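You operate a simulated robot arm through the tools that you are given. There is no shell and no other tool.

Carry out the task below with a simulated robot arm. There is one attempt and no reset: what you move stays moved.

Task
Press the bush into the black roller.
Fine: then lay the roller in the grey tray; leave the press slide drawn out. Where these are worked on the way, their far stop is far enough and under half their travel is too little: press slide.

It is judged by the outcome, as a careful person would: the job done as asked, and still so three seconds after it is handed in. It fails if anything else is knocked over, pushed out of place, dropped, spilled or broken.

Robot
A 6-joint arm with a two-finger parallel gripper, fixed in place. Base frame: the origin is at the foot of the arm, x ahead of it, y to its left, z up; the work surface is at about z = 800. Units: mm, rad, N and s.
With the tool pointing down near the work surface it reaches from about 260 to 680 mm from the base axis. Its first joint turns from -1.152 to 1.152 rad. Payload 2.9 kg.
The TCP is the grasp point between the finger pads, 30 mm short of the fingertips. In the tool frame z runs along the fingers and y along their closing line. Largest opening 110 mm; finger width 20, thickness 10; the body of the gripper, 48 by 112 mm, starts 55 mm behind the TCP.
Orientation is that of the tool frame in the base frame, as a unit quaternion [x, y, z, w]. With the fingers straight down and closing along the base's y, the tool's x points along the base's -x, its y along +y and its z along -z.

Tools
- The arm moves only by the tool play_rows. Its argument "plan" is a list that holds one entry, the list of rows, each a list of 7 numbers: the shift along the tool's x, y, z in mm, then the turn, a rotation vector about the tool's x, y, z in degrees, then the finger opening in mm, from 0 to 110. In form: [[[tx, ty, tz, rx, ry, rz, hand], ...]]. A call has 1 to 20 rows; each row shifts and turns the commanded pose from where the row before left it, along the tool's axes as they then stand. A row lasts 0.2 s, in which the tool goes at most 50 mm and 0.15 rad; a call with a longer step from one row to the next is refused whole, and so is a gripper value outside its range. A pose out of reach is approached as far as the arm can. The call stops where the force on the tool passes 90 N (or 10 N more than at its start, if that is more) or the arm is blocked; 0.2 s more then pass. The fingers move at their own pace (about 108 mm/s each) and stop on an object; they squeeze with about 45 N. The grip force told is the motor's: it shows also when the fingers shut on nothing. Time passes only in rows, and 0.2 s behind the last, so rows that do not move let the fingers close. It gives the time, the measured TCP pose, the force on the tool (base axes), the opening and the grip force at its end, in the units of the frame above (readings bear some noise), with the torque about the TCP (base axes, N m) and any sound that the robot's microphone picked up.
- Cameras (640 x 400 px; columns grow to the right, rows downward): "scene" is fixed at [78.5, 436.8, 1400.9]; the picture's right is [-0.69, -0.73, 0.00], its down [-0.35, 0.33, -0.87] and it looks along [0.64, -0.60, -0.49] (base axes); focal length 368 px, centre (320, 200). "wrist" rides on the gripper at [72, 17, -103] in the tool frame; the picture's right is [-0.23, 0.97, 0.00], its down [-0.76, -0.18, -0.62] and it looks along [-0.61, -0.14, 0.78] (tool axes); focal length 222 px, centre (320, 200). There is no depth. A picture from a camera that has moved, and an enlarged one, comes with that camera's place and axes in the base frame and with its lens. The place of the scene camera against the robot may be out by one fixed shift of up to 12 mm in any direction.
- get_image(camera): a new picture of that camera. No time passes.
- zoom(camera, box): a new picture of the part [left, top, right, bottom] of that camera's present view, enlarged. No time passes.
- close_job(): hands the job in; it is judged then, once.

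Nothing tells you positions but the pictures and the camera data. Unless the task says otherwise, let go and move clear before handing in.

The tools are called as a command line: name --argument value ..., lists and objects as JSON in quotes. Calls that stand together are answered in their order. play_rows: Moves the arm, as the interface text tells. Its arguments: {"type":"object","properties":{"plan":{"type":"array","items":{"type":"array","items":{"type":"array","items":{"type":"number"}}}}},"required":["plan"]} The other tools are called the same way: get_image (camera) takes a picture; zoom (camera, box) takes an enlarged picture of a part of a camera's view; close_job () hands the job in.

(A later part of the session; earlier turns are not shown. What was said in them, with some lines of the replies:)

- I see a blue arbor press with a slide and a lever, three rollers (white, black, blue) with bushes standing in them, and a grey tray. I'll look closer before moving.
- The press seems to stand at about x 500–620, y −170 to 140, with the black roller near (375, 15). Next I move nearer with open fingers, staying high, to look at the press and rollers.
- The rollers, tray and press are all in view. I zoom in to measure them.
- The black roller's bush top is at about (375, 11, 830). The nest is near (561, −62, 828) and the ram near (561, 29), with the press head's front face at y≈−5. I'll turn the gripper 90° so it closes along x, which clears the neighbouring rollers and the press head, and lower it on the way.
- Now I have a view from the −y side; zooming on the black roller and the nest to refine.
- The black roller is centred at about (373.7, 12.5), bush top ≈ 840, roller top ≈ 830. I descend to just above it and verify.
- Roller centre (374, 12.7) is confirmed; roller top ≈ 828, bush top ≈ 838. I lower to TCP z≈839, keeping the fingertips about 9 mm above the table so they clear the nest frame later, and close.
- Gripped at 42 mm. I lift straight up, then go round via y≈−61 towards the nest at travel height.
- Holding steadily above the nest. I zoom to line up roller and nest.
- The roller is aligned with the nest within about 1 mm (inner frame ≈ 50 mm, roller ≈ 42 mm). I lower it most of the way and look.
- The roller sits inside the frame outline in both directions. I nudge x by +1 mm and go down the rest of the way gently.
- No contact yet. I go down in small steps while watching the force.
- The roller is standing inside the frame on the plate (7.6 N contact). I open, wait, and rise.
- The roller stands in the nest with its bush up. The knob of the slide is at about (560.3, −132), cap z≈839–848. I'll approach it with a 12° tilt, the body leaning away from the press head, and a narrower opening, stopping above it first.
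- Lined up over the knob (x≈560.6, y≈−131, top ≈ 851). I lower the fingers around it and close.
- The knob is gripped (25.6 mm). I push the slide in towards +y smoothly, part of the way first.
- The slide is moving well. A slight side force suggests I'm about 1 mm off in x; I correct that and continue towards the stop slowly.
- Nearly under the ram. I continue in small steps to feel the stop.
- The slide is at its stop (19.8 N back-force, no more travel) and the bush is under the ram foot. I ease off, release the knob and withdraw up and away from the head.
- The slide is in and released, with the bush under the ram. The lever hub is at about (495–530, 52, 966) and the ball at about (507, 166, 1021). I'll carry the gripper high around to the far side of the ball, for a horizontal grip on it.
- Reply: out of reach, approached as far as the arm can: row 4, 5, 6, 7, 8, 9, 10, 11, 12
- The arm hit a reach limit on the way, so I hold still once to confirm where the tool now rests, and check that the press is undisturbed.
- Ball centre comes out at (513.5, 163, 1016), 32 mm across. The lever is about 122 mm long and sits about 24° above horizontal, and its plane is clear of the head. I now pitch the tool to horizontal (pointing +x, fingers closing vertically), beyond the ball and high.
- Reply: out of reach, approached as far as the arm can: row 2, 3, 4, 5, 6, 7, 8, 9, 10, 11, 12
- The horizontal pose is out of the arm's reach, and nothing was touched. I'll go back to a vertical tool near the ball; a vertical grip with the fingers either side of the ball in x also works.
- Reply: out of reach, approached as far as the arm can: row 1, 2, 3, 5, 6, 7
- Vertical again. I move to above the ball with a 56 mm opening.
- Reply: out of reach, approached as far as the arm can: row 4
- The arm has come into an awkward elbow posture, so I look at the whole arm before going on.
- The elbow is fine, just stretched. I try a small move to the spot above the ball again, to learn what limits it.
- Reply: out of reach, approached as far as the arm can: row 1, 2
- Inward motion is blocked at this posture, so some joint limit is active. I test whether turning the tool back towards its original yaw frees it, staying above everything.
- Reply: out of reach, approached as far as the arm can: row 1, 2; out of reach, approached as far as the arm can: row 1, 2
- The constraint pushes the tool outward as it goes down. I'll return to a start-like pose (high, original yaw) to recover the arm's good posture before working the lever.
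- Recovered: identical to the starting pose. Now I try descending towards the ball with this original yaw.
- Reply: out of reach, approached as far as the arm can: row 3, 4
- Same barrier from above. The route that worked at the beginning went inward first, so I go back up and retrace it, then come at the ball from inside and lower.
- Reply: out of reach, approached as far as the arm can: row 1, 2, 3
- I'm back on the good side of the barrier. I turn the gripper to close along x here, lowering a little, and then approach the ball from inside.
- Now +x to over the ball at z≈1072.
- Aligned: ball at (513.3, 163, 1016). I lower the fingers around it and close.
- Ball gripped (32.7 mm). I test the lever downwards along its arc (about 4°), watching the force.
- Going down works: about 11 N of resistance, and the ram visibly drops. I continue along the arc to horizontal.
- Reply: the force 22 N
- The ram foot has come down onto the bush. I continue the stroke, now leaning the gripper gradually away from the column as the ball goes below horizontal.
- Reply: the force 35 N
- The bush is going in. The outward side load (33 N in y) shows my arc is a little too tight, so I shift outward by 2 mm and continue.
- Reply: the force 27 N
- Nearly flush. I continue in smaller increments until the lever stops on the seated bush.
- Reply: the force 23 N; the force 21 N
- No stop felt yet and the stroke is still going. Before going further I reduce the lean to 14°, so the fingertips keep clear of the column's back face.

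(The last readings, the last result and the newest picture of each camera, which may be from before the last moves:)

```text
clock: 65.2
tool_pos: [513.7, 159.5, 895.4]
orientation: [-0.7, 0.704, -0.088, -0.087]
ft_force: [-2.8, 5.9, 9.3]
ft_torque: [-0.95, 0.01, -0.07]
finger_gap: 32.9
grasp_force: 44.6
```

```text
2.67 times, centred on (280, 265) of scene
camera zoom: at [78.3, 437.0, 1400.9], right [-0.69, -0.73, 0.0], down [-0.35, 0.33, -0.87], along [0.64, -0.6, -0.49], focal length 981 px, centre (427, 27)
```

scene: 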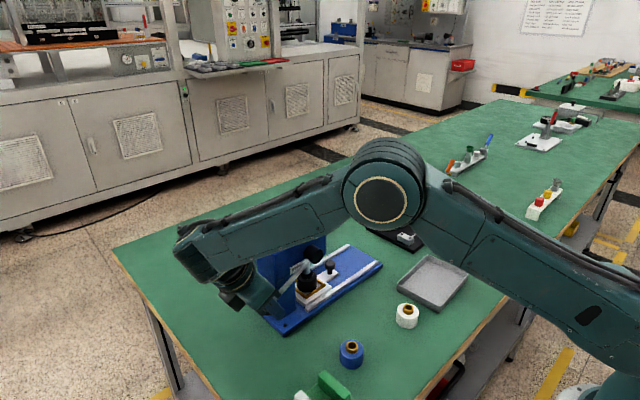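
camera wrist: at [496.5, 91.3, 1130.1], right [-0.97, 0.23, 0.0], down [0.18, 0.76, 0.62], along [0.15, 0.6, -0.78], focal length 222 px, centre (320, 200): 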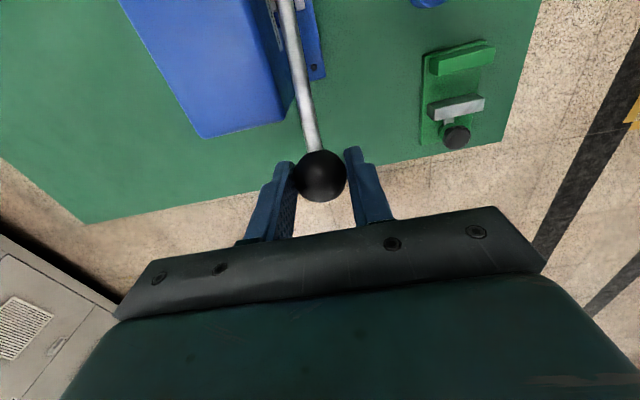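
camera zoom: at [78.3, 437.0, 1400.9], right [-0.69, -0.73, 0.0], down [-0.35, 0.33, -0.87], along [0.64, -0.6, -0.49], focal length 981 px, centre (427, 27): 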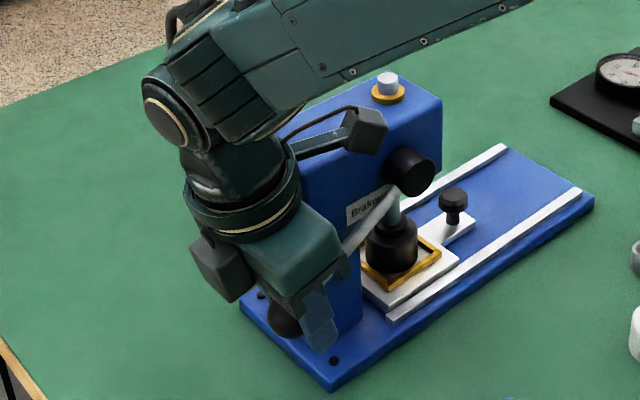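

play_rows --plan '[[[1.8, 0, 4.8, 0, 0, 0, 20], [2.3, 0, 4.8, 0, 0, 0, 20], [0, 0, 0, 0, 0, 0, 20]]]'

zoom --camera "scene" --box '[300, 240, 350, 290]'

zoom --camera "wrist" --box '[200, 60, 440, 220]'

```text
clock: 66.0
tool_pos: [513.8, 154.6, 890.5]
orientation: [-0.701, 0.702, -0.088, -0.086]
ft_force: [-8.9, 22.6, 26.2]
ft_torque: [-0.59, 0.1, -0.04]
finger_gap: 33.1
grasp_force: 45.1
```

```text
8.00 times, centred on (325, 265) of scene
camera zoom: at [77.9, 437.3, 1400.8], right [-0.69, -0.73, 0.0], down [-0.35, 0.33, -0.87], along [0.64, -0.6, -0.49], focal length 2942 px, centre (280, -320)
```

zoom: 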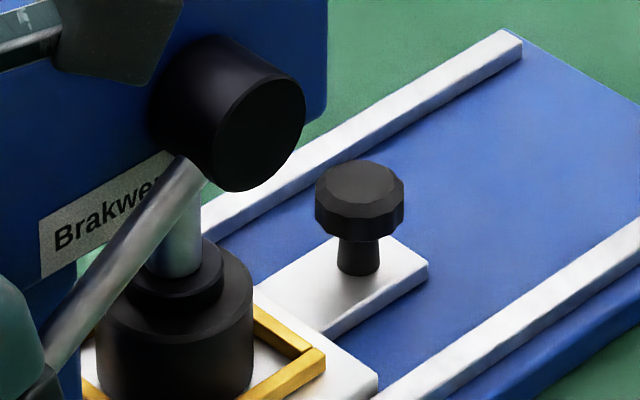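

```text
2.50 times, centred on (320, 140) of wrist
camera zoom: at [496.5, 109.6, 1007.0], right [-0.97, 0.22, -0.06], down [0.18, 0.89, 0.42], along [0.15, 0.4, -0.91], focal length 555 px, centre (320, 350)
```

zoom: 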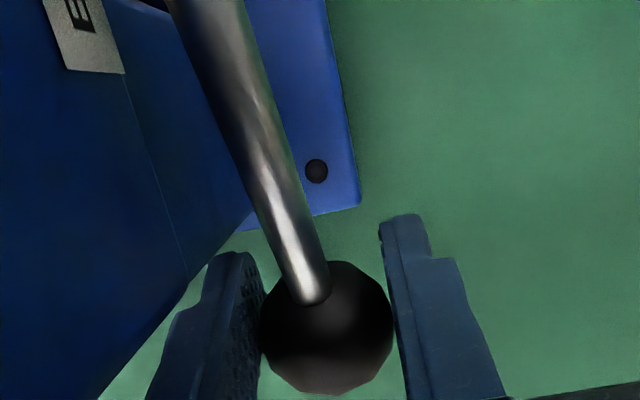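

A clear tangential reaction has appeared (about 35 N) and motion has stopped: the ram has bottomed. I press slightly harder once to make sure the bush is fully seated.

play_rows --plan '[[[1.0, 0, 2.4, 0, 0, 0, 20], [0.6, 0, 1.4, 0, 0, 0, 20], [0, 0, 0, 0, 0, 0, 20], [0, 0, 0, 0, 0, 0, 20]]]'

zoom --camera "scene" --box '[300, 240, 350, 290]'

```text
clock: 67.0
tool_pos: [513.7, 151.6, 886.7]
orientation: [-0.701, 0.702, -0.088, -0.085]
ft_force: [-5.8, 24.6, 27.3]
ft_torque: [0.39, 0.09, -0.01]
finger_gap: 33.0
grasp_force: 45.0
```

```text
8.00 times, centred on (325, 265) of scene
camera zoom: at [77.9, 437.3, 1400.8], right [-0.69, -0.73, 0.0], down [-0.35, 0.33, -0.87], along [0.64, -0.6, -0.49], focal length 2942 px, centre (280, -320)
```

zoom: 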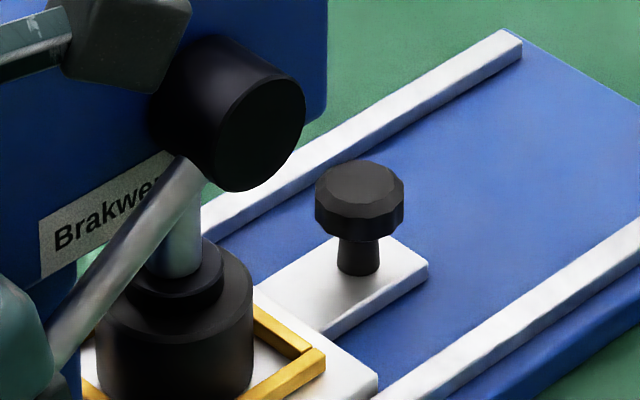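

The lever is at its bottom stop: pressing harder only slid the fingers on the ball, and the ram didn't move. Now I raise the lever back along the arc, in stages.

play_rows --plan '[[[-1.9, 0, -5.1, 0, 0, 0, 20], [-1.9, 0, -5.1, 0, 0, 0, 20], [-1.5, 0, -5.25, 0, 0, 0, 20], [-1.5, 0, -5.25, 0, 0, 0, 20], [0, 0, 0, 0, 0, 0, 20]]]'

zoom --camera "scene" --box '[200, 190, 360, 340]'

zoom --camera "wrist" --box '[200, 60, 440, 220]'

```text
clock: 68.2
tool_pos: [512.6, 160.6, 902.1]
orientation: [-0.698, 0.705, -0.088, -0.088]
ft_force: [8.4, -6.0, -4.7]
ft_torque: [1.22, -0.03, -0.07]
finger_gap: 33.4
grasp_force: 45.5
```

```text
2.67 times, centred on (280, 265) of scene
camera zoom: at [78.8, 436.7, 1400.9], right [-0.69, -0.73, 0.0], down [-0.35, 0.33, -0.87], along [0.64, -0.6, -0.49], focal length 981 px, centre (427, 27)
```

zoom: 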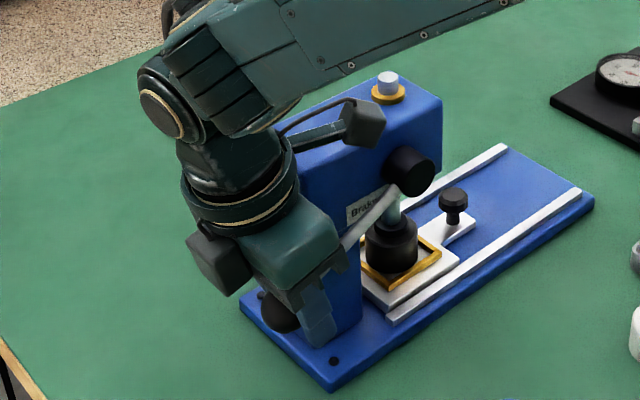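

```text
2.50 times, centred on (320, 140) of wrist
camera zoom: at [496.4, 115.5, 1020.5], right [-0.97, 0.23, -0.06], down [0.19, 0.89, 0.42], along [0.15, 0.39, -0.91], focal length 555 px, centre (320, 350)
```

zoom: 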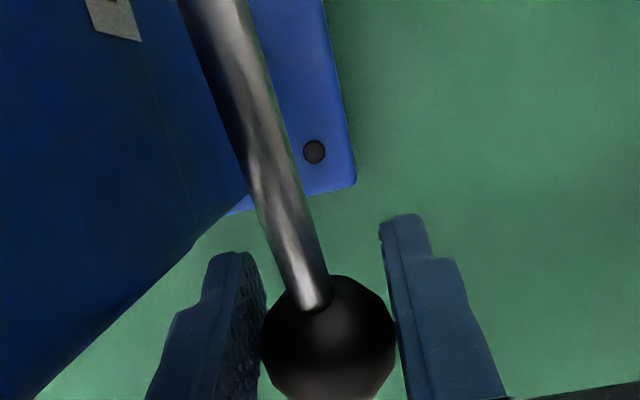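

The lever follows. I continue upward while straightening the tool.

play_rows --plan '[[[-1.0, 0, -5.3, 0, -1, 0, 20], [-1.0, 0, -5.3, 0, -1, 0, 20], [-0.8, 0, -5.4, 0, -1, 0, 20], [-0.8, 0, -5.4, 0, -1, 0, 20], [-0.5, 0, -5.4, 0, -1, 0, 20], [-0.5, 0, -5.4, 0, -1, 0, 20], [-0.2, 0, -5.5, 0, -1, 0, 20], [-0.2, 0, -5.5, 0, -1, 0, 20], [0, 0, 0, 0, 0, 0, 20]]]'

zoom --camera "scene" --box '[200, 190, 360, 340]'

```text
clock: 70.2
tool_pos: [512.7, 174.2, 943.9]
orientation: [-0.704, 0.708, -0.039, -0.038]
ft_force: [3.9, -21.9, -3.4]
ft_torque: [0.86, 0.06, -0.05]
finger_gap: 33.3
grasp_force: 45.6
```

```text
2.67 times, centred on (280, 265) of scene
camera zoom: at [78.7, 436.3, 1401.1], right [-0.69, -0.73, 0.0], down [-0.35, 0.33, -0.87], along [0.64, -0.6, -0.49], focal length 981 px, centre (427, 27)
```

zoom: 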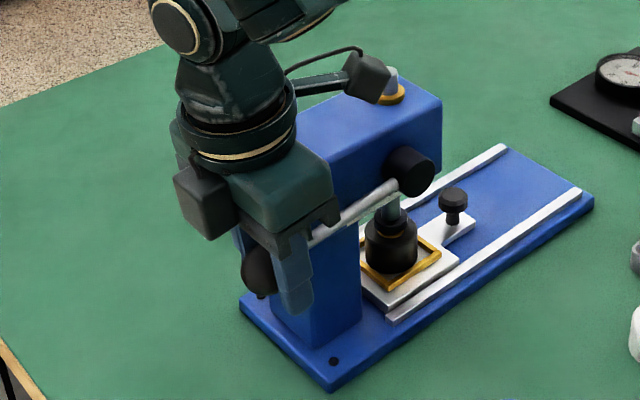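

zoom --camera "scene" --box '[300, 240, 350, 290]'

play_rows --plan '[[[1.3, 0, -5.4, 0, -1, 0, 20], [0.3, 0, -5.4, 0, -1, 0, 20], [0.6, 0, -5.5, 0, -1, 0, 20], [0.7, 0, -5.5, 0, -1, 0, 20], [0.8, 0, -5.4, 0, -1, 0, 20], [0.9, 0, -5.4, 0, -1, 0, 20], [0, 0, 0, 0, 0, 0, 20]]]'

zoom --camera "scene" --box '[300, 240, 350, 290]'

```text
8.00 times, centred on (325, 265) of scene
camera zoom: at [78.7, 436.3, 1401.1], right [-0.69, -0.73, 0.0], down [-0.35, 0.33, -0.87], along [0.64, -0.6, -0.49], focal length 2942 px, centre (280, -320)
```

zoom: 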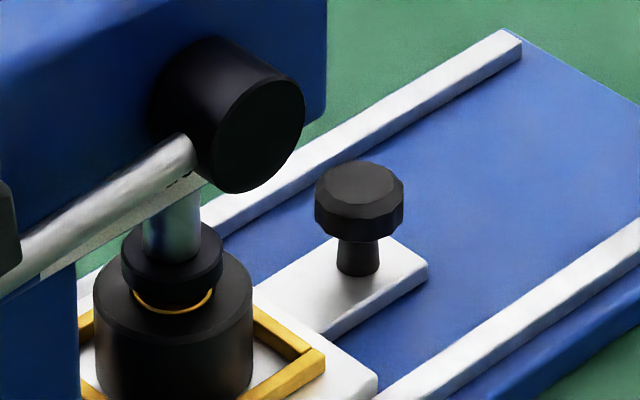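

```text
clock: 71.8
tool_pos: [513.0, 172.9, 975.4]
orientation: [-0.706, 0.708, -0.002, -0.002]
ft_force: [-2.6, 3.2, -6.7]
ft_torque: [0.98, 0.08, 0.0]
finger_gap: 33.2
grasp_force: 45.1
```

```text
8.00 times, centred on (325, 265) of scene
camera zoom: at [78.5, 436.9, 1400.9], right [-0.69, -0.73, 0.0], down [-0.35, 0.33, -0.87], along [0.64, -0.6, -0.49], focal length 2942 px, centre (280, -320)
```

zoom: 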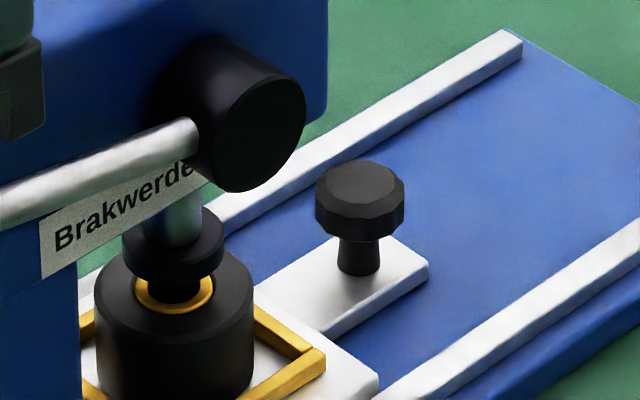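

The bush is flush in the roller. I raise the lever the rest of the way to its original position.

play_rows --plan '[[[0.4, 0, -5.5, 0, 0, 0, 20], [0.6, 0, -5.5, 0, 0, 0, 20], [0.9, 0, -5.4, 0, 0, 0, 20], [1.1, 0, -5.4, 0, 0, 0, 20], [1.4, 0, -5.3, 0, 0, 0, 20], [1.6, 0, -5.2, 0, 0, 0, 20], [1.9, 0, -5.2, 0, 0, 0, 20], [0, 0, 0, 0, 0, 0, 20]]]'

zoom --camera "scene" --box '[200, 170, 360, 320]'

```text
clock: 73.6
tool_pos: [514.5, 162.9, 1013.9]
orientation: [-0.704, 0.71, -0.001, -0.003]
ft_force: [-1.8, -13.1, -15.5]
ft_torque: [0.88, 0.12, 0.06]
finger_gap: 32.9
grasp_force: 44.5
```

```text
2.67 times, centred on (280, 245) of scene
camera zoom: at [78.7, 436.5, 1401.0], right [-0.69, -0.73, 0.0], down [-0.35, 0.33, -0.87], along [0.64, -0.6, -0.49], focal length 981 px, centre (427, 80)
```

zoom: 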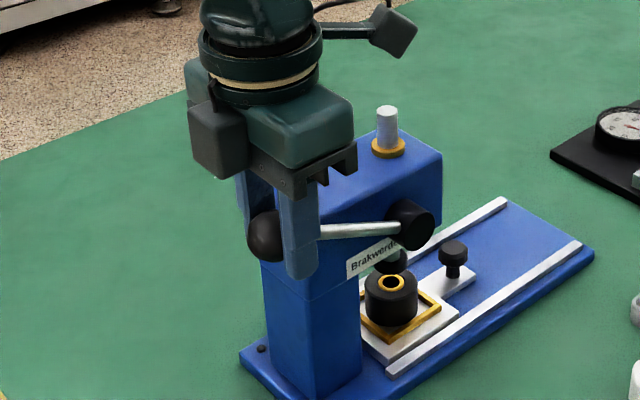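

play_rows --plan '[[[1.8, 0, -5.2, 0, 0, 0, 20], [2.1, 0, -5.1, 0, 0, 0, 20], [0, 0, 0, 0, 0, 0, 20]]]'

zoom --camera "scene" --box '[200, 170, 360, 320]'

```text
clock: 74.4
tool_pos: [513.6, 160.6, 1021.8]
orientation: [-0.705, 0.709, -0.001, -0.003]
ft_force: [7.5, -8.5, -35.1]
ft_torque: [0.19, -0.12, -0.07]
finger_gap: 32.7
grasp_force: 45.2
```

```text
2.67 times, centred on (280, 245) of scene
camera zoom: at [79.3, 436.8, 1400.9], right [-0.69, -0.73, 0.0], down [-0.35, 0.33, -0.87], along [0.64, -0.6, -0.49], focal length 981 px, centre (427, 80)
```

zoom: 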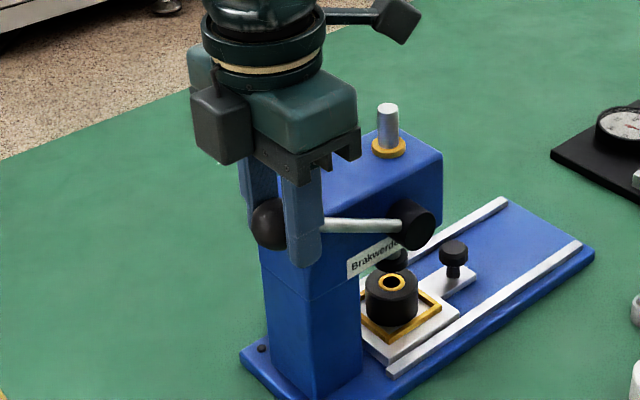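

The lever is back at its original upper stop. I ease off, release the ball and withdraw along the route I came.

play_rows --plan '[[[-0.6, 0, 2, 0, 0, 0, 20], [0, 0, 0, 0, 0, 0, 40], [0, 0, 0, 0, 0, 0, 56], [0, 0, 0, 0, 0, 0, 56], [0, 0, -15, 0, 0, 0, 56], [0, 0, -20, 0, 0, 0, 56], [0, 0, -17, 0, 0, 0, 56], [0, 31, 0, 0, 0, 0, 56], [0, 31, 0, 0, 0, 0, 56], [0, 31, 0, 0, 0, 0, 56], [0, 31, 0, 0, 0, 0, 56], [0, 0, 0, 0, 0, 0, 56]]]'

get_image --camera "scene"

zoom --camera "scene" --box '[240, 190, 400, 290]'

```text
clock: 77.0
tool_pos: [388.3, 163.3, 1074.3]
orientation: [-0.705, 0.709, -0.001, -0.002]
ft_force: [-0.8, -0.4, -0.2]
ft_torque: [0.01, 0.02, -0.02]
finger_gap: 55.8
grasp_force: 0.1
```

```text
taken
```

scene: 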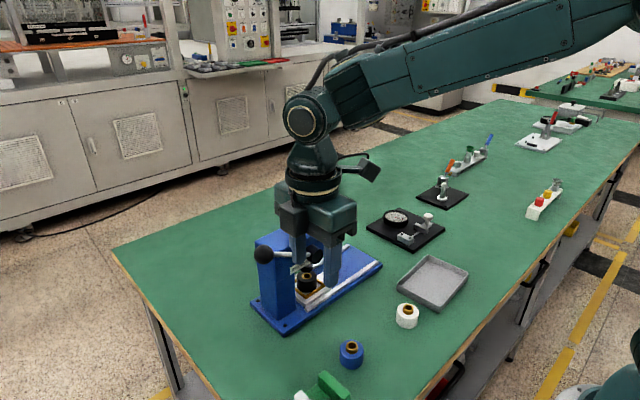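

```text
4.00 times, centred on (320, 240) of scene
camera zoom: at [78.5, 436.8, 1400.9], right [-0.69, -0.73, 0.0], down [-0.35, 0.33, -0.87], along [0.64, -0.6, -0.49], focal length 1471 px, centre (320, 40)
```

zoom: 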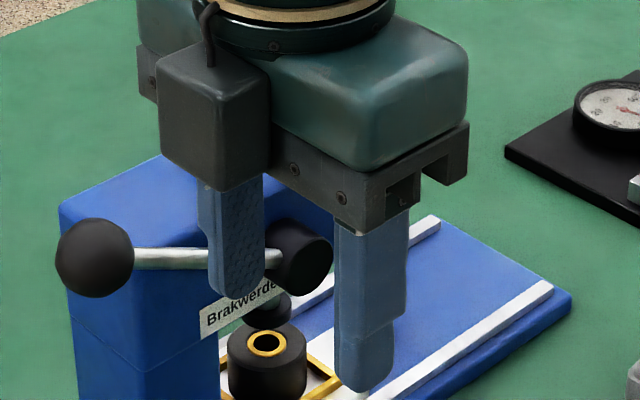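

The lever stays up and the roller shows a flush bush. I now go round to the front to fetch the slide's knob.

play_rows --plan '[[[38.3, 0, 17.2, 0, 0, 0, 46], [38.3, 0, 17.2, 0, 0, 0, 46], [38.3, 0, 17.2, 0, 0, 0, 46], [38.3, 0, 17.2, 0, 0, 0, 46], [38.3, 0, 17.2, 0, 0, 0, 46], [38.3, 0, 17.2, 0, 0, 0, 46], [38.3, 0, 17.2, 0, 0, 0, 46], [0, -34.3, 0, 0, 0, 0, 46], [0, -34.3, 0, 0, 0, 0, 46], [0, -34.3, 0, 0, 0, 0, 46], [0, -34.3, 0, 0, 0, 0, 46], [0, -34.3, 0, 0, 0, 0, 46], [0, 0, 0, 0, -6, 0, 46], [0, 0, 0, 0, -6, 0, 46], [0, 0, 0, 0, 0, 0, 46]]]'

get_image --camera "wrist"

zoom --camera "wrist" --box '[240, 80, 400, 220]'

```text
clock: 80.2
tool_pos: [558.5, -107.9, 955.4]
orientation: [-0.701, 0.705, 0.072, 0.073]
ft_force: [-0.5, 0.5, 0.3]
ft_torque: [-0.02, 0.02, 0.04]
finger_gap: 46.2
grasp_force: 0.1
```

```text
taken
camera wrist: at [542.4, -199.5, 1041.5], right [-0.97, 0.23, 0.05], down [0.18, 0.62, 0.77], along [0.15, 0.75, -0.64], focal length 222 px, centre (320, 200)
```

wrist: 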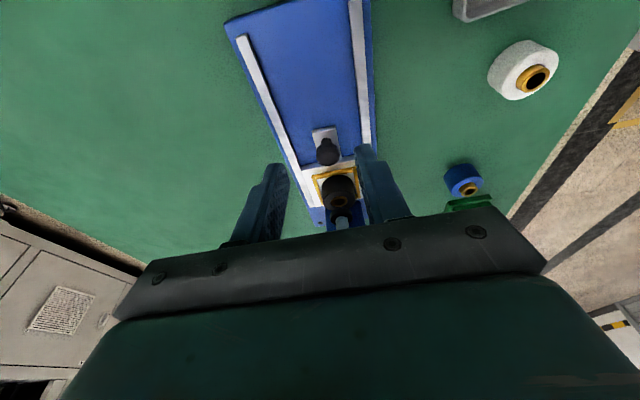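

```text
2.86 times, centred on (320, 150) of wrist
camera zoom: at [542.4, -199.5, 1041.5], right [-0.97, 0.23, 0.05], down [0.18, 0.62, 0.77], along [0.15, 0.75, -0.64], focal length 635 px, centre (320, 343)
```

zoom: 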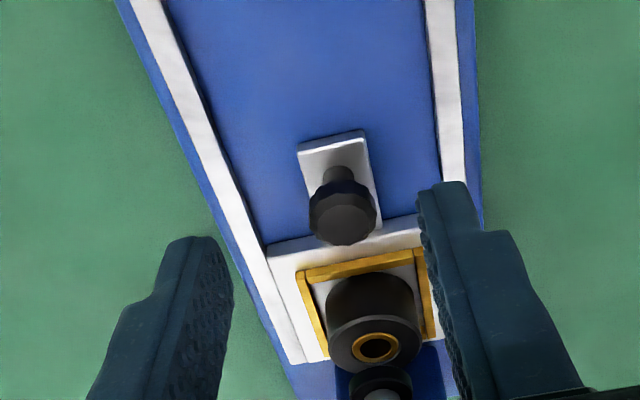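

The knob is at (560, −42) with the ram foot well clear of the roller. I descend to it as before and grip.

play_rows --plan '[[[-20, -0.8, 13, 0, 0, 0, 46], [-20.4, 0, 20, 0, 0, 0, 46], [0, 0, 28, 0, 0, 0, 46], [0, 0, 25, 0, 0, 0, 46], [0, 0, 20.4, 0, 0, 0, 46], [0, 0, 0, 0, 0, 0, 46]]]'

zoom --camera "wrist" --box '[220, 70, 420, 210]'

zoom --camera "scene" --box '[280, 210, 380, 290]'

```text
clock: 81.6
tool_pos: [560.3, -45.3, 857.1]
orientation: [-0.702, 0.705, 0.073, 0.073]
ft_force: [-0.5, -0.4, -0.1]
ft_torque: [-0.02, -0.01, 0.02]
finger_gap: 45.8
grasp_force: 0.0
```

```text
2.86 times, centred on (320, 140) of wrist
camera zoom: at [543.7, -138.5, 944.1], right [-0.97, 0.23, 0.05], down [0.18, 0.62, 0.77], along [0.15, 0.75, -0.64], focal length 635 px, centre (320, 371)
```

zoom: 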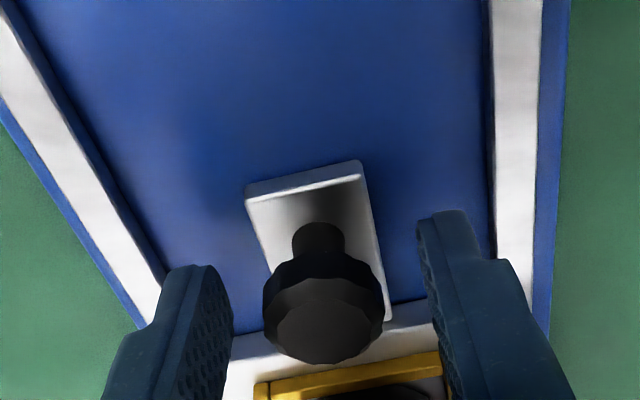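

```text
5.00 times, centred on (330, 250) of scene
camera zoom: at [78.5, 436.8, 1400.9], right [-0.69, -0.73, 0.0], down [-0.35, 0.33, -0.87], along [0.64, -0.6, -0.49], focal length 1839 px, centre (270, -50)
```

zoom: 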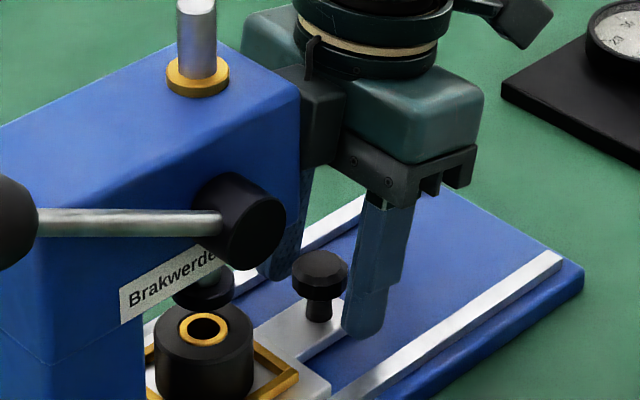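

Straddling the knob. I close on it and draw the slide out smoothly.

play_rows --plan '[[[-0.3, 0, -1.5, 0, 0, 0, 30], [0, 0, 0, 0, 0, 0, 20], [0, 0, 0, 0, 0, 0, 15], [0, 0, 0, 0, 0, 0, 15], [2.93, 0, -0.62, 0, 0, 0, 15], [4.9, 0, -1.04, 0, 0, 0, 15], [6.85, 0, -1.46, 0, 0, 0, 15], [7.82, 0, -1.66, 0, 0, 0, 15], [7.82, 0, -1.66, 0, 0, 0, 15], [7.82, 0, -1.66, 0, 0, 0, 15], [7.82, 0, -1.66, 0, 0, 0, 15], [7.82, 0, -1.66, 0, 0, 0, 15], [7.82, 0, -1.66, 0, 0, 0, 15], [5.87, 0, -1.25, 0, 0, 0, 15], [3.91, 0, -0.83, 0, 0, 0, 15], [2.93, 0, -0.62, 0, 0, 0, 15], [0, 0, 0, 0, 0, 0, 15]]]'

zoom --camera "scene" --box '[240, 190, 400, 290]'

```text
clock: 85.2
tool_pos: [558.6, -122.4, 859.8]
orientation: [-0.702, 0.705, 0.074, 0.072]
ft_force: [9.2, 0.4, -26.5]
ft_torque: [-0.13, -0.19, -0.03]
finger_gap: 25.6
grasp_force: 44.9
```

```text
4.00 times, centred on (320, 240) of scene
camera zoom: at [79.2, 436.7, 1400.9], right [-0.69, -0.73, 0.0], down [-0.35, 0.33, -0.87], along [0.64, -0.6, -0.49], focal length 1471 px, centre (320, 40)
```

zoom: 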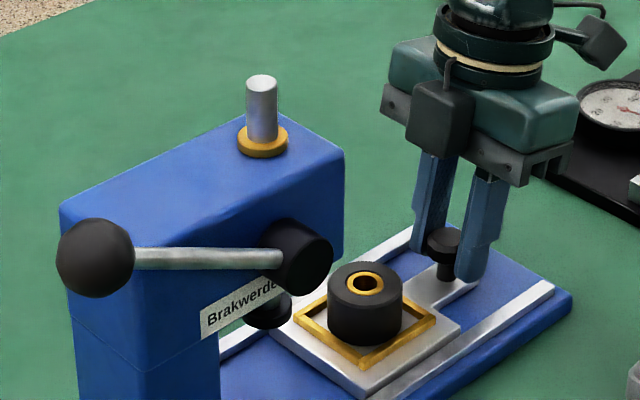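

The slide is nearly out with the roller riding along. I relax a bit of lift and side load, and draw to the outer stop in small steps.

play_rows --plan '[[[0.3, -0.7, 1.5, 0, 0, 0, 15], [2.93, 0, -0.5, 0, 0, 0, 15], [2.93, 0, -0.5, 0, 0, 0, 15], [1.96, 0, -0.3, 0, 0, 0, 15], [1.47, 0, -0.2, 0, 0, 0, 15], [0, 0, 0, 0, 0, 0, 15]]]'

```text
clock: 86.6
tool_pos: [559.7, -131.6, 860.0]
orientation: [-0.702, 0.705, 0.073, 0.073]
ft_force: [-17.3, 0.3, 2.9]
ft_torque: [0.06, 0.4, 0.09]
finger_gap: 25.5
grasp_force: 45.1
```

play_rows --plan '[[[0.98, 0.5, -0.2, 0, 0, 0, 15], [0.98, 0, -0.2, 0, 0, 0, 15], [0.98, 0, -0.2, 0, 0, 0, 15], [0, 0, 0, 0, 0, 0, 15]]]'

```text
clock: 87.6
tool_pos: [559.5, -135.1, 859.8]
orientation: [-0.702, 0.705, 0.072, 0.073]
ft_force: [-13.9, -1.4, 6.5]
ft_torque: [0.25, 0.2, 0.28]
finger_gap: 25.9
grasp_force: 45.7
```

play_rows --plan '[[[0.98, 0.7, -0.1, 0, 0, 0, 15], [0.98, 0, -0.1, 0, 0, 0, 15], [0, 0, 0, 0, 0, 0, 15]]]'

zoom --camera "scene" --box '[240, 190, 400, 290]'

```text
clock: 88.4
tool_pos: [560.7, -137.4, 860.2]
orientation: [-0.702, 0.705, 0.07, 0.074]
ft_force: [-6.2, 3.2, 8.7]
ft_torque: [-0.18, 0.12, -0.13]
finger_gap: 25.4
grasp_force: 45.5
```

```text
4.00 times, centred on (320, 240) of scene
camera zoom: at [78.2, 437.0, 1400.9], right [-0.69, -0.73, 0.0], down [-0.35, 0.33, -0.87], along [0.64, -0.6, -0.49], focal length 1471 px, centre (320, 40)
```

zoom: 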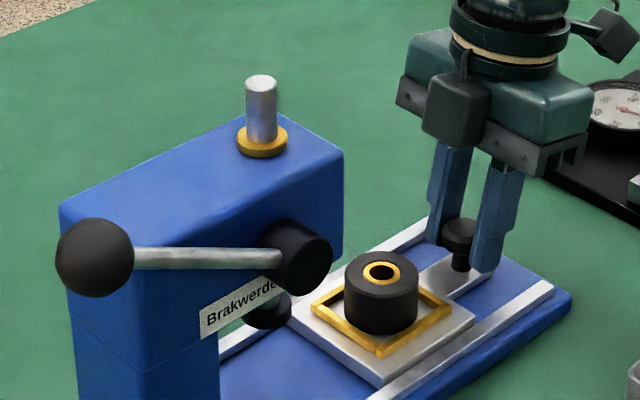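

play_rows --plan '[[[1.2, 0, -0.1, 0, 0, 0, 15], [1.0, 0, -0.1, 0, 0, 0, 15], [0, 0, 0, 0, 0, 0, 15]]]'

```text
clock: 89.2
tool_pos: [559.1, -135.1, 859.7]
orientation: [0.704, -0.702, -0.073, -0.074]
ft_force: [-6.0, 20.9, 17.6]
ft_torque: [0.13, 0.25, -0.08]
finger_gap: 25.9
grasp_force: 45.1
```

The slide is at its outer stop (21 N). I ease off, release the knob, back away and go above the roller.

play_rows --plan '[[[-1.97, 0, -0.6, 0, 0, 0, 15], [0, 0, 0, 0, 0, 0, 30], [0, 0, 0, 0, 0, 0, 46], [0, 0, 0, 0, 0, 0, 46], [0, 0, -15, 0, 0, 0, 46], [0, 0, -25, 0, 0, 0, 46], [0, 0, -35, 0, 0, 0, 60], [0, 0, -25, 0, 0, 0, 80], [0, 0, 0, 0, 6, 0, 80], [0, 0, 0, 0, 6, 0, 80], [-31, 0, 0, 0, 0, 0, 80], [-31, 0, 0, 0, 0, 0, 80], [-31, 0, 0, 0, 0, 0, 80], [0, 0, 0, 0, 0, 0, 80]]]'

zoom --camera "wrist" --box '[230, 50, 410, 200]'

zoom --camera "scene" --box '[240, 190, 400, 290]'

```text
clock: 92.2
tool_pos: [560.1, -65.5, 957.4]
orientation: [-0.705, 0.709, -0.002, -0.001]
ft_force: [-0.6, -0.1, 0.1]
ft_torque: [0.02, -0.04, 0.05]
finger_gap: 80.0
grasp_force: 0.0
```

```text
2.67 times, centred on (320, 125) of wrist
camera zoom: at [542.8, -136.6, 1061.6], right [-0.97, 0.23, 0.0], down [0.18, 0.76, 0.62], along [0.14, 0.6, -0.78], focal length 592 px, centre (320, 400)
```

zoom: 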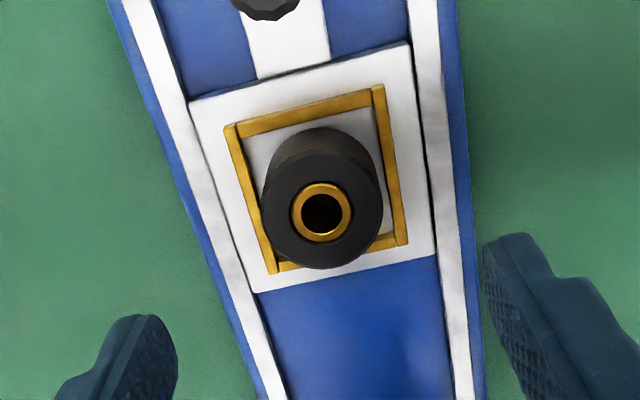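

```text
4.00 times, centred on (320, 240) of scene
camera zoom: at [78.5, 436.9, 1400.9], right [-0.69, -0.73, 0.0], down [-0.35, 0.33, -0.87], along [0.64, -0.6, -0.49], focal length 1471 px, centre (320, 40)
```

zoom: 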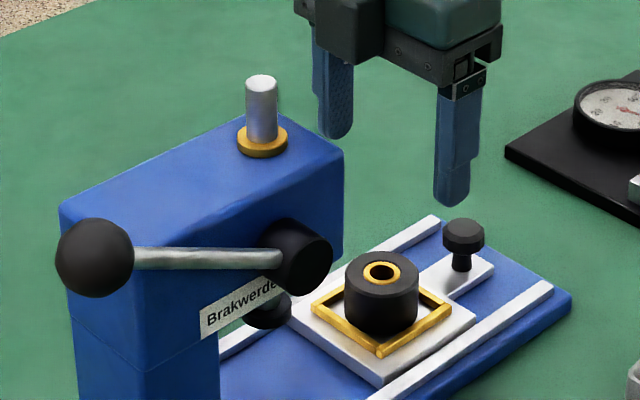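

The slide is fully out and the bush flush. The roller is centred at about (561, −58); I line up and descend to grip it as before.

play_rows --plan '[[[-6.5, -1.2, 22, 0, 0, 0, 66], [0, 0, 25, 0, 0, 0, 66], [0, 0, 25, 0, 0, 0, 66], [0, 0, 14, 0, 0, 0, 66], [0, 0, 0, 0, 0, 0, 66]]]'

zoom --camera "wrist" --box '[230, 80, 410, 220]'

zoom --camera "scene" --box '[280, 210, 400, 285]'

```text
clock: 93.4
tool_pos: [559.8, -58.8, 871.0]
orientation: [-0.706, 0.709, -0.002, -0.002]
ft_force: [0.0, 0.2, -0.1]
ft_torque: [0.02, -0.01, 0.02]
finger_gap: 66.3
grasp_force: 0.1
```

```text
2.86 times, centred on (320, 150) of wrist
camera zoom: at [543.6, -130.1, 975.0], right [-0.97, 0.23, 0.0], down [0.18, 0.76, 0.62], along [0.15, 0.6, -0.78], focal length 635 px, centre (320, 343)
```

zoom: 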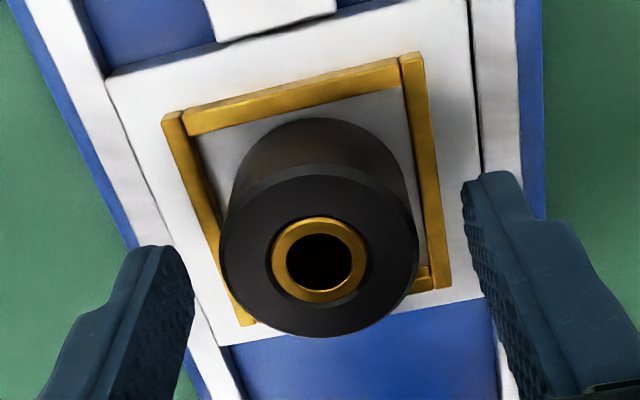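

```text
5.33 times, centred on (340, 248) of scene
camera zoom: at [78.5, 436.8, 1400.9], right [-0.69, -0.73, 0.0], down [-0.35, 0.33, -0.87], along [0.64, -0.6, -0.49], focal length 1961 px, centre (213, -53)
```

zoom: 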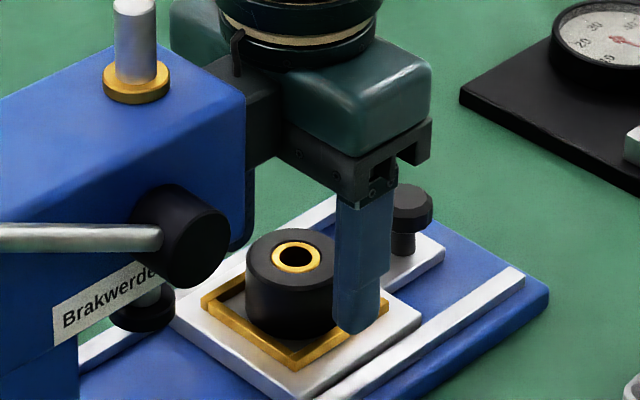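

play_rows --plan '[[[0, 0, 5.5, 0, 0, 0, 66], [0, 0, 0, 0, 0, 0, 55], [0, 0, 0, 0, 0, 0, 45], [0, 0, 0, 0, 0, 0, 35], [0, 0, 0, 0, 0, 0, 30], [0, 0, 0, 0, 0, 0, 30]]]'

play_rows --plan '[[[0, 0, -8, 0, 0, 0, 30], [0, 0, -15, 0, 0, 0, 30], [0, 0, -25, 0, 0, 0, 30], [0, 0, -30, 0, 0, 0, 30], [0, 0, -12, 0, 0, 0, 30], [0, 0, 0, 0, 0, 0, 30]]]'

get_image --camera "wrist"

zoom --camera "scene" --box '[240, 180, 400, 290]'

```text
clock: 94.8
tool_pos: [560.8, -57.4, 865.8]
orientation: [-0.706, 0.709, -0.001, -0.001]
ft_force: [1.3, 0.3, -0.5]
ft_torque: [-0.02, -0.03, 0.03]
finger_gap: 42.2
grasp_force: 45.1
```

```text
clock: 96.2
tool_pos: [561.2, -57.8, 956.0]
orientation: [-0.705, 0.709, 0.0, -0.001]
ft_force: [-0.4, -0.4, -1.1]
ft_torque: [0.01, 0.01, -0.01]
finger_gap: 42.3
grasp_force: 44.8
```

```text
taken
camera wrist: at [544.2, -130.0, 1059.6], right [-0.97, 0.23, 0.0], down [0.18, 0.76, 0.62], along [0.14, 0.6, -0.78], focal length 222 px, centre (320, 200)
```

wrist: 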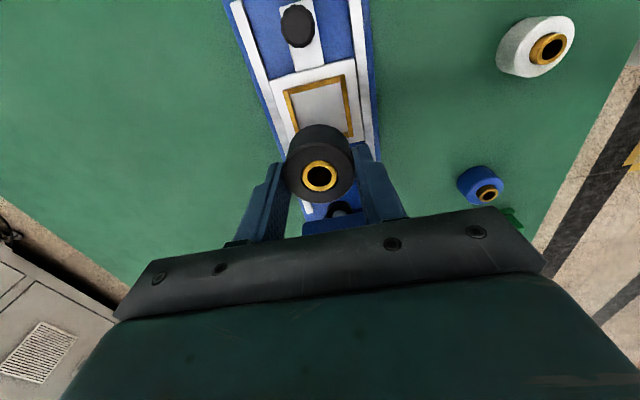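

```text
3.64 times, centred on (320, 235) of scene
camera zoom: at [78.5, 436.8, 1400.9], right [-0.69, -0.73, 0.0], down [-0.35, 0.33, -0.87], along [0.64, -0.6, -0.49], focal length 1337 px, centre (320, 73)
```

zoom: 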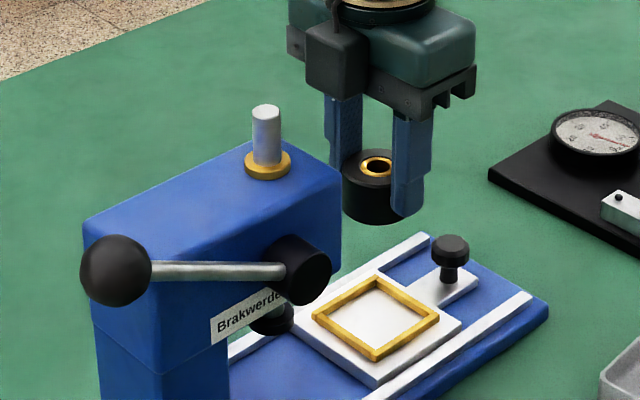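

The roller is held at 42 mm and the press is as it was. I carry it at height to above the grey tray, near (383, −205).

play_rows --plan '[[[0, 20, 0, 0, 0, 0, 30], [0, 32, 0, 0, 0, 0, 30], [0, 32, 0, 0, 0, 0, 30], [0, 32, 0, 0, 0, 0, 30], [0, 32, 0, 0, 0, 0, 30], [15, 30, 0, 0, 0, 0, 30], [33, 0, 0, 0, 0, 0, 30], [33, 0, 0, 0, 0, 0, 30], [33, 0, 0, 0, 0, 0, 30], [33, 0, 0, 0, 0, 0, 30], [0, 0, 0, 0, 0, 0, 30]]]'

get_image --camera "wrist"

get_image --camera "scene"

```text
clock: 98.6
tool_pos: [382.3, -203.6, 955.9]
orientation: [-0.705, 0.709, -0.002, -0.002]
ft_force: [0.0, -0.6, -0.4]
ft_torque: [0.01, 0.01, -0.03]
finger_gap: 42.2
grasp_force: 45.0
```

```text
taken
camera wrist: at [365.6, -276.0, 1059.3], right [-0.97, 0.23, 0.0], down [0.18, 0.76, 0.62], along [0.14, 0.6, -0.78], focal length 222 px, centre (320, 200)
```

wrist: 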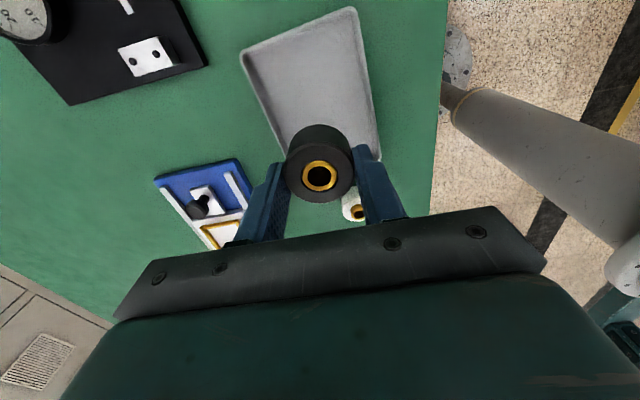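

```text
taken
```

scene: 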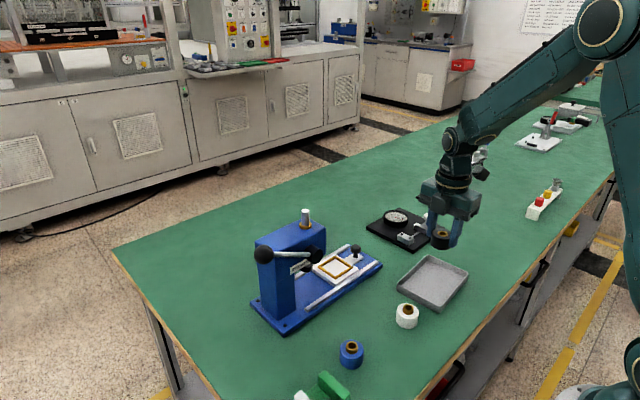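

The tray's centre checks out at (383, −204), right under the roller. I descend into it.

play_rows --plan '[[[0, 0, 28, 0, 0, 0, 30], [0, 0, 28, 0, 0, 0, 30], [0, 0, 25, 0, 0, 0, 30], [0, 0, 18, 0, 0, 0, 30], [0, 0, 5, 0, 0, 0, 30], [0, 0, 0, 0, 0, 0, 30]]]'

get_image --camera "wrist"

zoom --camera "scene" --box '[380, 210, 500, 320]'

```text
clock: 100.0
tool_pos: [381.4, -204.5, 852.7]
orientation: [-0.706, 0.709, -0.002, -0.001]
ft_force: [0.1, -0.3, 0.5]
ft_torque: [0.01, 0.03, 0.02]
finger_gap: 42.5
grasp_force: 44.9
```

```text
taken
camera wrist: at [365.8, -276.1, 955.6], right [-0.97, 0.23, 0.0], down [0.18, 0.76, 0.62], along [0.14, 0.6, -0.78], focal length 222 px, centre (320, 200)
```

wrist: 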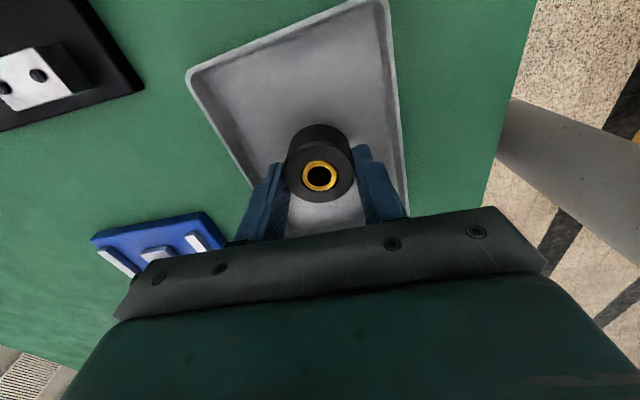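

```text
3.64 times, centred on (440, 265) of scene
camera zoom: at [78.5, 436.8, 1400.9], right [-0.69, -0.73, 0.0], down [-0.35, 0.33, -0.87], along [0.64, -0.6, -0.49], focal length 1337 px, centre (-116, -36)
```

zoom: 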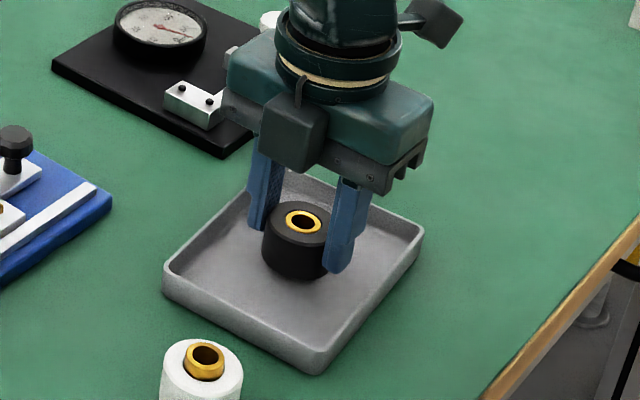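

Inside the tray, clear of the rims. I lower in small steps to feel the floor.

play_rows --plan '[[[0, 0, 3, 0, 0, 0, 30], [0, 0, 2, 0, 0, 0, 30], [0, 0, 1.5, 0, 0, 0, 30], [0, 0, 0, 0, 0, 0, 30]]]'

```text
clock: 101.0
tool_pos: [382.0, -205.1, 845.9]
orientation: [-0.706, 0.709, -0.001, -0.002]
ft_force: [-0.1, 0.5, -0.6]
ft_torque: [-0.01, 0.0, -0.01]
finger_gap: 42.1
grasp_force: 45.1
```

play_rows --plan '[[[0, 0, 1, 0, 0, 0, 30], [0, 0, 1, 0, 0, 0, 30], [0, 0, 0, 0, 0, 0, 30]]]'

```text
clock: 101.8
tool_pos: [381.4, -203.2, 844.1]
orientation: [-0.705, 0.709, -0.002, -0.001]
ft_force: [-3.5, 1.9, 13.7]
ft_torque: [0.09, 0.21, -0.01]
finger_gap: 42.3
grasp_force: 45.4
```

The roller touches the tray floor (13.7 N). I release it, rise straight up and check.

play_rows --plan '[[[0, 0, -0.6, 0, 0, 0, 30], [0, 0, 0, 0, 0, 0, 50], [0, 0, 0, 0, 0, 0, 62], [0, 0, 0, 0, 0, 0, 62], [0, 0, -12, 0, 0, 0, 62], [0, 0, -30, 0, 0, 0, 62], [0, 0, -40, 0, 0, 0, 62], [0, 0, -40, 0, 0, 0, 62], [0, 0, 0, 0, 0, 0, 62], [0, 0, 0, 0, 0, 0, 62]]]'

get_image --camera "scene"

zoom --camera "scene" --box '[380, 230, 500, 340]'

zoom --camera "wrist" --box '[230, 30, 410, 200]'

zoom --camera "scene" --box '[240, 190, 400, 340]'

```text
clock: 104.0
tool_pos: [381.4, -204.4, 966.8]
orientation: [-0.705, 0.709, -0.001, -0.001]
ft_force: [-1.0, -0.2, -0.1]
ft_torque: [0.01, 0.0, -0.03]
finger_gap: 62.1
grasp_force: 0.0
```

```text
taken
```

scene: 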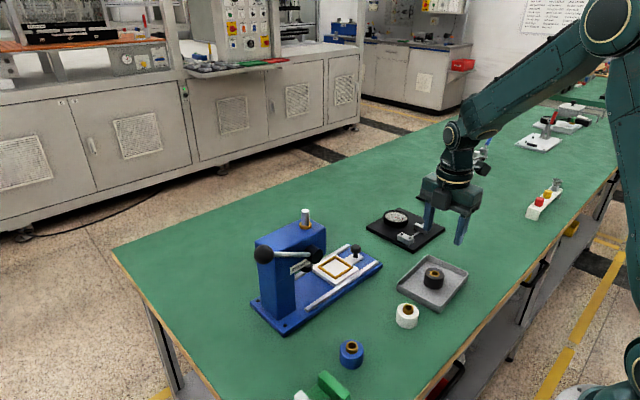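

```text
3.64 times, centred on (440, 285) of scene
camera zoom: at [78.5, 436.8, 1400.9], right [-0.69, -0.73, 0.0], down [-0.35, 0.33, -0.87], along [0.64, -0.6, -0.49], focal length 1337 px, centre (-116, -109)
```

zoom: 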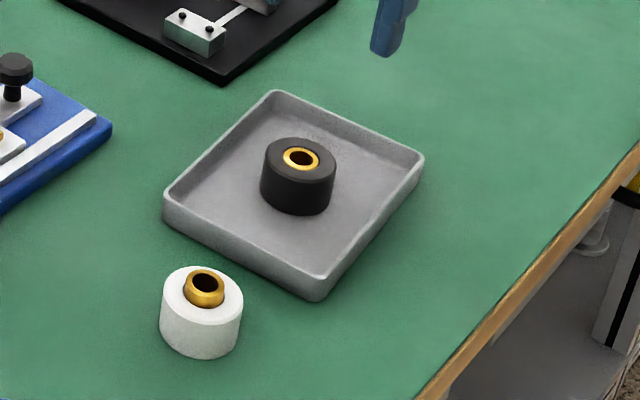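

```text
2.35 times, centred on (320, 115) of wrist
camera zoom: at [365.2, -275.7, 1070.5], right [-0.97, 0.23, 0.0], down [0.18, 0.76, 0.62], along [0.14, 0.6, -0.78], focal length 523 px, centre (320, 400)
```

zoom: 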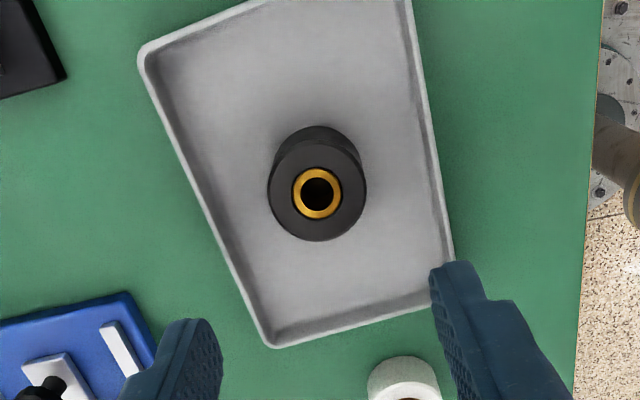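

```text
2.67 times, centred on (320, 265) of scene
camera zoom: at [78.5, 436.8, 1400.9], right [-0.69, -0.73, 0.0], down [-0.35, 0.33, -0.87], along [0.64, -0.6, -0.49], focal length 981 px, centre (320, 27)
```

zoom: 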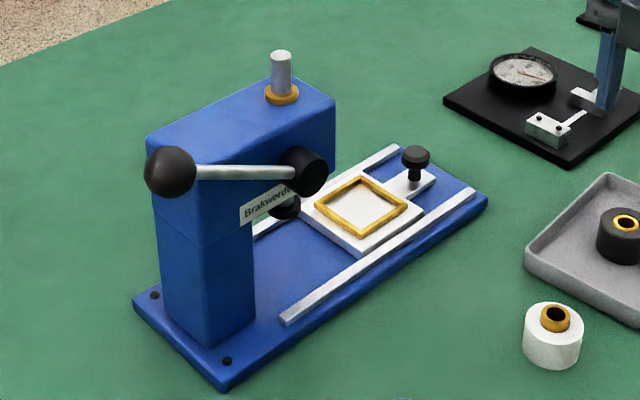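

The black roller stands in the grey tray with its bush pressed flush. The press slide is drawn out, the lever is up, nothing else is disturbed, and the gripper is clear. I'm handing the job in.

close_job

```text
The job is handed in.
```

The bush is pressed flush into the black roller, and the roller is standing upright in the grey tray. I've handed the job in.

- **Press slide:** I pushed it in to its far stop under the ram for pressing. Afterwards I drew it out to its outer stop, and it is still there.
- **Lever:** I pulled it to its bottom stop to seat the bush, then raised it back to where it started.
- **Everything else:** The last pictures show the rest of the bench as it was. On the way to the lever the arm was stopped several times by its reach limits, so I had to reroute. It touched nothing during that.
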